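You operate a simulated robot arm through the tools that you are given. There is no shell and no other tool. Be economical: measure what you need, move in short steps, check, and stop when the job is done.

You run a simulated robot arm. Do the job below in one go: nothing can be reset, and whatever is moved stays where it is left.

TASK
Open the drawer marked empties.
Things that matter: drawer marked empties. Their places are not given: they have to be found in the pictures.

It is judged by the outcome, as a careful person would: the job done as asked, and still so three seconds after it is handed in. It fails if anything else is knocked over, pushed out of place, dropped, spilled or broken.

THE ROBOT
A 7-joint arm with a two-finger parallel gripper, fixed in place. Base frame: the origin is at the foot of the arm, x ahead of it, y to its left, z up. Readings come in m, degrees, newtons and seconds.
With the tool pointing down near the work surface it reaches from about 0.24 to 0.66 m from the base axis. Its first joint turns from -66.0 to 66.0 degrees. Payload 1.57 kg.
The TCP is the grasp point between the finger pads, 0.03 m short of the fingertips. In the tool frame z runs along the fingers and y along their closing line. Largest opening 0.11 m; finger width 0.024, thickness 0.012; the body of the gripper, 0.048 by 0.112 m, starts 0.078 m behind the TCP.
Orientation is told as [roll, pitch, yaw] about the base's x, y, z axes, in that order, counted from this pose: with the fingers straight down and closing along the base's y, the tool's x points along the base's -x, its y along +y and its z along -z.

THE INTERFACE
- The arm moves only by the tool send_rows. Its argument "steps" is a list of rows, each a list of 3 entries, a list of its own where there are three numbers: the opening, from 0 (shut) to 1 (fully open), then the shift along the base's x, y, z in m, then the turn, a rotation vector about the base's x, y, z in degrees. In form: [[hand, [dx, dy, dz], [ax, ay, az]], ...]. A call has 1 to 12 rows; each row is the pose to reach, as a shift and turn from the pose commanded when the call began. Rows are played at 5 a second. More than 0.05 m and 8.6 degrees between two rows, or a gripper value outside its range, and nothing of the call is played. A pose out of reach is approached as far as the arm can. The call stops where the force on the tool passes 40 N (or 10 N more than at its start, if that is more) or the arm is blocked; 0.2 s more then pass. The fingers move at their own pace (about 0.108 m/s each) and stop on an object; they squeeze with about 38 N. The grip force told is the motor's: it shows also when the fingers shut on nothing. Time passes only in rows, and 0.2 s behind the last, so rows that repeat a pose let the fingers close. It gives the time, the measured TCP pose, the force on the tool (base axes), the opening and the grip force at its end, in the units of the frame above (readings bear some noise).
- Cameras (640 x 400 px; columns grow to the right, rows downward): "scene" is fixed at [0.1271, -0.3783, 1.3896]; the picture's right is [0.98, -0.19, 0.00], its down [-0.13, -0.68, -0.72] and it looks along [0.14, 0.71, -0.69] (base axes); focal length 366 px, centre (320, 200). "wrist" rides on the gripper at [-0.036, 0, -0.08] in the tool frame; the picture's right is [0.00, -1.00, 0.00], its down [0.97, 0.00, -0.24] and it looks along [0.24, 0.00, 0.97] (tool axes); focal length 218 px, centre (320, 200).
- capture(camera): a new picture of that camera. It takes no simulated time.
- probe_pixels(camera, pixels): for up to 12 pixels [column, row] of the newest picture of that camera ("zoom" is the newest enlarged one), the place [x, y, z] in the base frame of the surface seen there, good to about 0.002 m. It takes no simulated time.
- inspect(camera, box): a new picture of the part [left, top, right, bottom] of that camera's present view, enlarged. It takes no simulated time.
- sign_off(): hands the job in; it is judged then, once.

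Work in short steps. Measure before you move; look again where a grasp or a placing could have gone wrong, and mend it. You have 60 turns and 20 pictures in all, those below and enlarged ones among them. Open the gripper and draw the arm clear of the work before you hand the job in, unless the task says otherwise; then end with one line.

The tools are called after "Call:" by a JSON object that holds its "name" and its "arguments". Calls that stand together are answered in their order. send_rows: Moves the arm, as the interface text tells. Its arguments: {"type":"object","properties":{"steps":{"type":"array","items":{"type":"array"}}},"required":["steps"]} The other tools are called the same way: capture (camera) takes a picture; probe_pixels (camera, pixels) gives the place of the surface under pixels of a picture; inspect (camera, box) takes an enlarged picture of a part of a camera's view; sign_off () hands the job in.

At the start:

```text
t: 0.0
tcp_pos: [0.3593, 0.1893, 0.8695]
tcp_rot: [-0.1, 0.0, 0.0]
force: [-0.6, 0.9, 1.1]
grip_width: 0.11
grasp_force: 0.0
```

scene: 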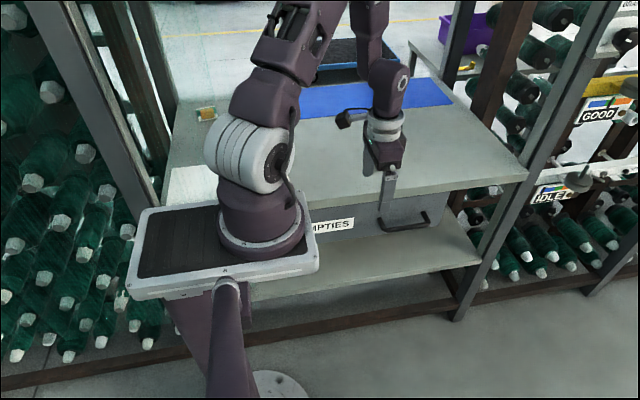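
wrist: 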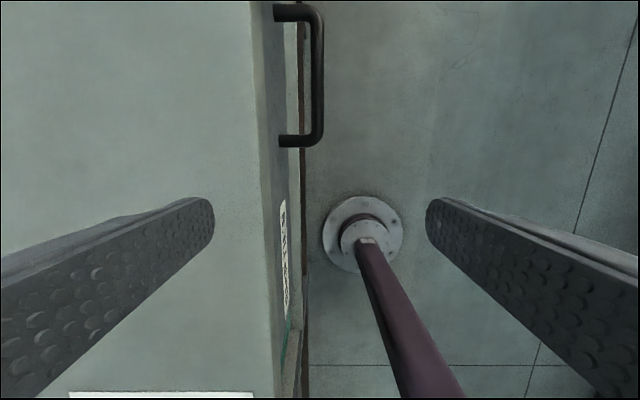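

The drawer front with the "(E)MPTIES" label is below the table edge, with a black handle near scene (405,222). I'll enlarge that part and measure it.

Call:
{"name": "inspect", "arguments": {"camera": "scene", "box": [290, 140, 490, 265]}}

Call:
{"name": "probe_pixels", "arguments": {"camera": "wrist", "pixels": [[316, 30], [317, 75], [318, 130], [290, 13], [290, 141], [262, 75], [270, 200], [284, 250], [250, 300], [200, 60]]}}

```text
3.20 times, centred on (390, 202) of scene
```

zoom: 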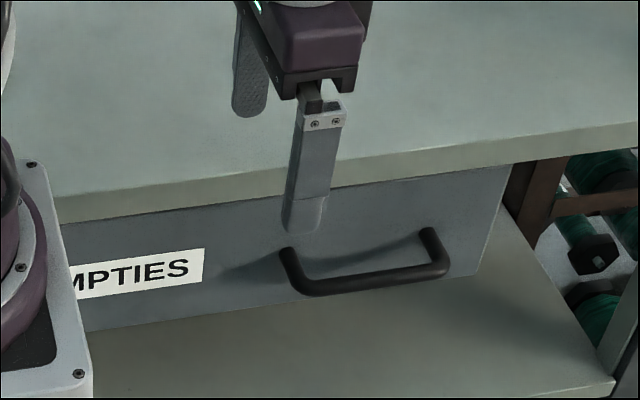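

```text
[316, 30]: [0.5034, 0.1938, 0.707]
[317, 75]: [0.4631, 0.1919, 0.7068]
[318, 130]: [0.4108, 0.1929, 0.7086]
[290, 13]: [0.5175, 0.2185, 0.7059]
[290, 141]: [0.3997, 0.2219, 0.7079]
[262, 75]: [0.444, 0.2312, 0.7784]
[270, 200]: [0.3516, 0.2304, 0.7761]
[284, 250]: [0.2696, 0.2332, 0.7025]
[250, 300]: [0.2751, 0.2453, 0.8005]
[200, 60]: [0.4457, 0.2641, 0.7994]
```

The handle bar is at about y=0.19, z≈0.70, x 0.40–0.52. I'll probe the enlarged picture for the drawer front, the bar's thickness and the shelf below.

Call:
{"name": "probe_pixels", "arguments": {"camera": "zoom", "pixels": [[370, 272], [370, 279], [370, 286], [310, 290], [435, 268], [286, 255], [430, 235], [360, 240], [360, 200], [480, 265], [380, 340], [300, 300]]}}

```text
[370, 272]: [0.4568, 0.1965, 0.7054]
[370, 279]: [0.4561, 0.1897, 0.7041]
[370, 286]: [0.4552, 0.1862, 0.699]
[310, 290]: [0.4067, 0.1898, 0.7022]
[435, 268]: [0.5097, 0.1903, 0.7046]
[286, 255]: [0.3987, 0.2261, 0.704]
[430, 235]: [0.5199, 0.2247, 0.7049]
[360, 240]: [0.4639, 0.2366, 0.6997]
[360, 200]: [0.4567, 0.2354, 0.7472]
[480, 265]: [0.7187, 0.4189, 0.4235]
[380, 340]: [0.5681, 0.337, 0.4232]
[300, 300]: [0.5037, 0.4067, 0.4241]
```

The bar's centre is about (0.459, 0.192, 0.700) and the drawer face is at y≈0.237. The table edge overhangs at y≈0.231, up to z=0.80. A vertical gripper body would hit that edge, so I'll tilt the tool 30° about x so it leans out towards -y, then stop at a pre-grasp pose.

Call:
{"name": "send_rows", "arguments": {"steps": [[0.8, [0.02, -0.02, 0.0], [5, 0, 0]], [0.6, [0.04, -0.035, 0.0], [11, 0, 0]], [0.4, [0.06, -0.05, 0.0], [17, 0, 0]], [0.27, [0.08, -0.063, 0.0], [23, 0, 0]], [0.27, [0.1, -0.063, 0.0], [30, 0, 0]], [0.27, [0.1, -0.063, -0.03], [30, 0, 0]], [0.27, [0.1, -0.063, -0.055], [30, 0, 0]], [0.27, [0.1, -0.063, -0.055], [30, 0, 0]]]}}

Call:
{"name": "capture", "arguments": {"camera": "wrist"}}

```text
t: 1.8
tcp_pos: [0.4581, 0.1262, 0.8149]
tcp_rot: [30.0, 0.0, 0.0]
force: [0.0, -0.5, 0.3]
grip_width: 0.0297
grasp_force: 0.2
```

```text
16 pictures are left
```

wrist: 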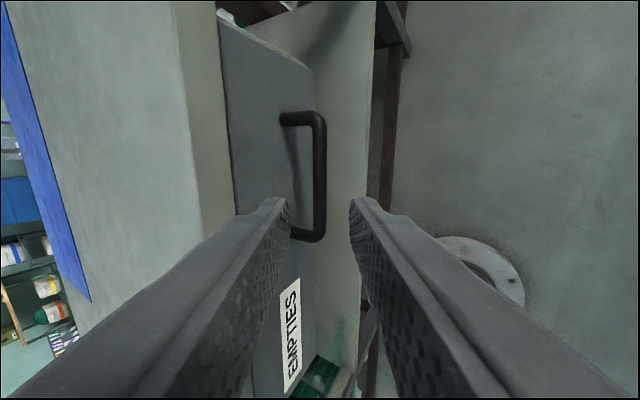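

The bar (wrist column ~319) lies centred between the fingers, and the label reads EMPTIES in full. I'll advance along the tool axis onto the bar.

Call:
{"name": "send_rows", "arguments": {"steps": [[0.27, [0.0, 0.015, -0.026], [0, 0, 0]], [0.27, [0.0, 0.03, -0.052], [0, 0, 0]], [0.27, [0.0, 0.04, -0.069], [0, 0, 0]], [0.27, [0.0, 0.05, -0.087], [0, 0, 0]], [0.27, [0.0, 0.06, -0.104], [0, 0, 0]]]}}

Call:
{"name": "capture", "arguments": {"camera": "wrist"}}

```text
t: 3.0
tcp_pos: [0.4573, 0.1883, 0.7099]
tcp_rot: [30.1, 0.0, 0.1]
force: [-0.7, 0.3, -0.2]
grip_width: 0.0299
grasp_force: 0.1
```

```text
15 pictures are left
```

wrist: 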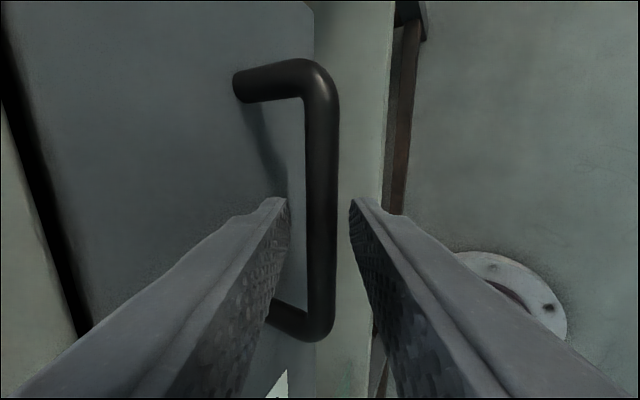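

The bar sits between the fingers with no contact force, so I'll close the gripper.

Call:
{"name": "send_rows", "arguments": {"steps": [[0.0, [0, 0, 0], [0, 0, 0]], [0.0, [0, 0, 0], [0, 0, 0]], [0.0, [0, 0, 0], [0, 0, 0]]]}}

```text
t: 3.8
tcp_pos: [0.4571, 0.1868, 0.7108]
tcp_rot: [30.0, 0.1, 0.0]
force: [-0.2, 1.3, -7.2]
grip_width: 0.0139
grasp_force: 30.6
```

The fingers hold the bar at a 0.014 m opening. Now I'll pull slowly along -y.

Call:
{"name": "send_rows", "arguments": {"steps": [[0.0, [0, -0.01, 0], [0, 0, 0]], [0.0, [0, -0.02, 0], [0, 0, 0]], [0.0, [0, -0.03, 0], [0, 0, 0]], [0.0, [0, -0.04, 0], [0, 0, 0]], [0.0, [0, -0.05, 0], [0, 0, 0]], [0.0, [0, -0.06, 0], [0, 0, 0]]]}}

Call:
{"name": "capture", "arguments": {"camera": "scene"}}

```text
t: 5.2
tcp_pos: [0.4585, 0.1253, 0.711]
tcp_rot: [30.1, 0.1, 0.0]
force: [-11.9, 1.0, -15.7]
grip_width: 0.0137
grasp_force: 29.8
```

```text
14 pictures are left
```

scene: 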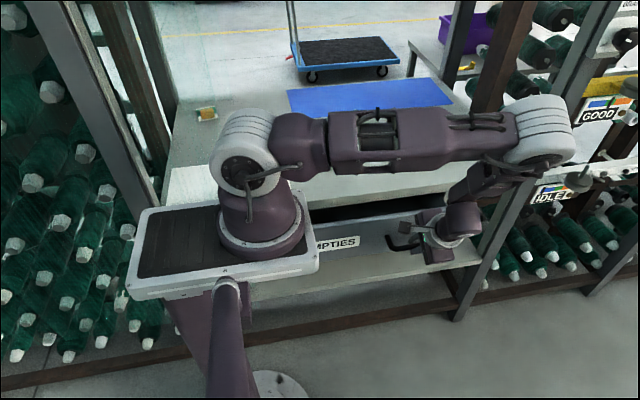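

The drawer is sliding out with the hand. Before pulling further, I'll check its clearance to the robot's base plate, whose edge is near (318,265).

Call:
{"name": "probe_pixels", "arguments": {"camera": "scene", "pixels": [[316, 265], [305, 200], [314, 225], [325, 243], [340, 222], [400, 212], [520, 130], [360, 160]]}}

```text
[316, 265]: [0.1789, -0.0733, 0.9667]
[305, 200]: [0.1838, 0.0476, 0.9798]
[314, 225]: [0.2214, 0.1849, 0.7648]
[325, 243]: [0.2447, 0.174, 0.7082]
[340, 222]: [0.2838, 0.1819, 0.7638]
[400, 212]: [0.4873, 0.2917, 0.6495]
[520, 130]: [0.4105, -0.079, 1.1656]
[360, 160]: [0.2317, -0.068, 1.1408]
```

The base plate (z≈0.97) is well above the drawer's top edge (0.765), so the way is clear. I'll keep pulling.

Call:
{"name": "send_rows", "arguments": {"steps": [[0.0, [0, -0.012, 0], [0, 0, 0]], [0.0, [0, -0.024, 0], [0, 0, 0]], [0.0, [0, -0.036, 0], [0, 0, 0]], [0.0, [0, -0.048, 0], [0, 0, 0]], [0.0, [0, -0.06, 0], [0, 0, 0]], [0.0, [0, -0.072, 0], [0, 0, 0]]]}}

```text
t: 6.6
tcp_pos: [0.4567, 0.0527, 0.7113]
tcp_rot: [30.1, 0.1, 0.1]
force: [-17.8, 1.4, 8.1]
grip_width: 0.0138
grasp_force: 29.9
```

It still slides freely, about 0.134 m open. I'll pull on towards the end stop.

Call:
{"name": "send_rows", "arguments": {"steps": [[0.0, [0, -0.01, 0], [0, 0, 0]], [0.0, [0, -0.02, 0], [0, 0, 0]], [0.0, [0, -0.03, 0], [0, 0, 0]], [0.0, [0, -0.04, 0], [0, 0, 0]], [0.0, [0, -0.05, 0], [0, 0, 0]], [0.0, [0, -0.06, 0], [0, 0, 0]]]}}

Call:
{"name": "capture", "arguments": {"camera": "scene"}}

```text
t: 8.0
tcp_pos: [0.4587, -0.0049, 0.7101]
tcp_rot: [29.9, -0.1, 0.0]
force: [-11.1, 0.9, 26.9]
grip_width: 0.0139
grasp_force: 30.6
```

```text
13 pictures are left
```

scene: 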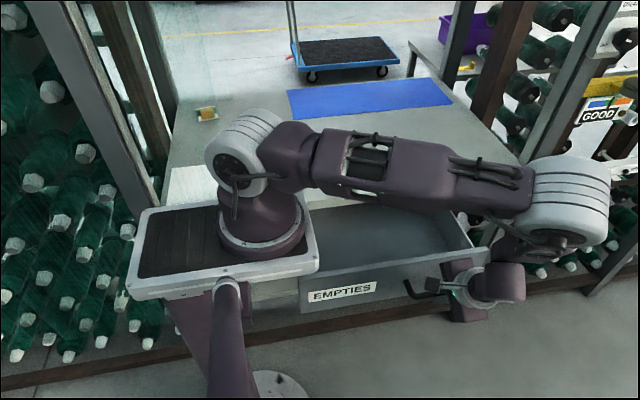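

The drawer is about 0.19 m open with no resistance along y, though the sideways force in z has risen to 27 N. I'll pull a little more, carefully, to find the end of travel, raising the hand slightly to ease that load.

Call:
{"name": "send_rows", "arguments": {"steps": [[0.0, [0, -0.008, 0.001], [0, 0, 0]], [0.0, [0, -0.016, 0.001], [0, 0, 0]], [0.0, [0, -0.024, 0.002], [0, 0, 0]], [0.0, [0, -0.032, 0.002], [0, 0, 0]], [0.0, [0, -0.04, 0.002], [0, 0, 0]]]}}

```text
t: 9.2
tcp_pos: [0.4589, -0.0455, 0.7117]
tcp_rot: [30.0, 0.0, 0.0]
force: [-1.4, 1.4, -28.1]
grip_width: 0.0139
grasp_force: 30.4
```

It's 0.23 m open and there's still no end stop. I'll take the height correction back and pull a bit further.

Call:
{"name": "send_rows", "arguments": {"steps": [[0.0, [0, -0.008, -0.001], [0, 0, 0]], [0.0, [0, -0.016, -0.001], [0, 0, 0]], [0.0, [0, -0.024, -0.001], [0, 0, 0]], [0.0, [0, -0.032, -0.001], [0, 0, 0]], [0.0, [0, -0.04, -0.001], [0, 0, 0]]]}}

Call:
{"name": "capture", "arguments": {"camera": "scene"}}

```text
t: 10.4
tcp_pos: [0.4585, -0.0836, 0.7127]
tcp_rot: [30.2, 0.1, 0.2]
force: [-3.6, 17.2, -5.5]
grip_width: 0.0137
grasp_force: 30.1
```

```text
12 pictures are left
```

scene: 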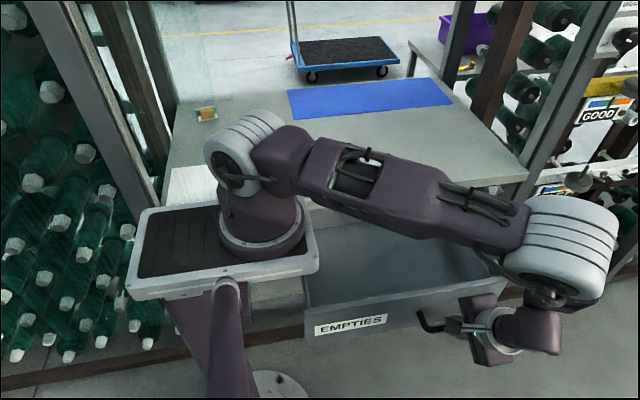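

The y force of 17 N at about 0.27 m shows the end stop. I'll release the bar and back out along the tool axis, with the opening kept small.

Call:
{"name": "send_rows", "arguments": {"steps": [[0.0, [0, 0.002, 0], [0, 0, 0]], [0.27, [0, 0.002, 0], [0, 0, 0]], [0.27, [0, 0.002, 0], [0, 0, 0]], [0.27, [0, -0.003, 0.009], [0, 0, 0]], [0.27, [0, -0.01, 0.02], [0, 0, 0]], [0.27, [0, -0.025, 0.045], [0, 0, 0]], [0.27, [0, -0.045, 0.08], [0, 0, 0]], [0.27, [0, -0.06, 0.12], [0, 0, 0]], [0.6, [0, -0.07, 0.16], [0, 0, 0]], [1.0, [0, -0.07, 0.2], [0, 0, 0]], [1.0, [0, -0.07, 0.2], [0, 0, 0]], [1.0, [0, -0.07, 0.2], [0, 0, 0]]]}}

Call:
{"name": "capture", "arguments": {"camera": "scene"}}

```text
t: 13.0
tcp_pos: [0.4593, -0.1539, 0.9116]
tcp_rot: [29.9, 0.0, -0.1]
force: [0.3, 0.4, -0.6]
grip_width: 0.11
grasp_force: 0.0
```

```text
11 pictures are left
```

scene: 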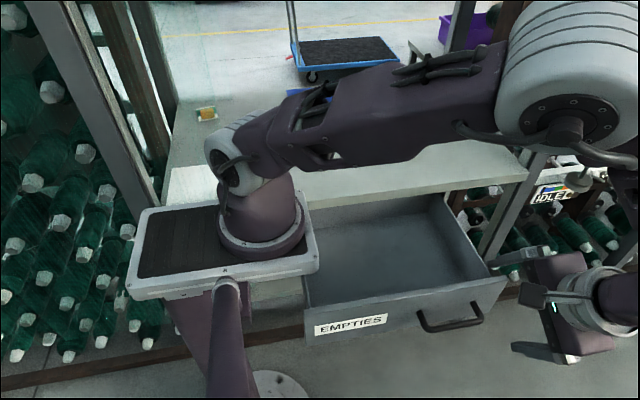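

The drawer stands fully open, the gripper is open and clear of it, and nothing else has moved. I'm handing the job in.

Call:
{"name": "sign_off", "arguments": {}}

```text
The job is handed in.
```

The drawer marked "empties" is open by about 0.27 m, to its end stop, and the arm is clear with its gripper open.
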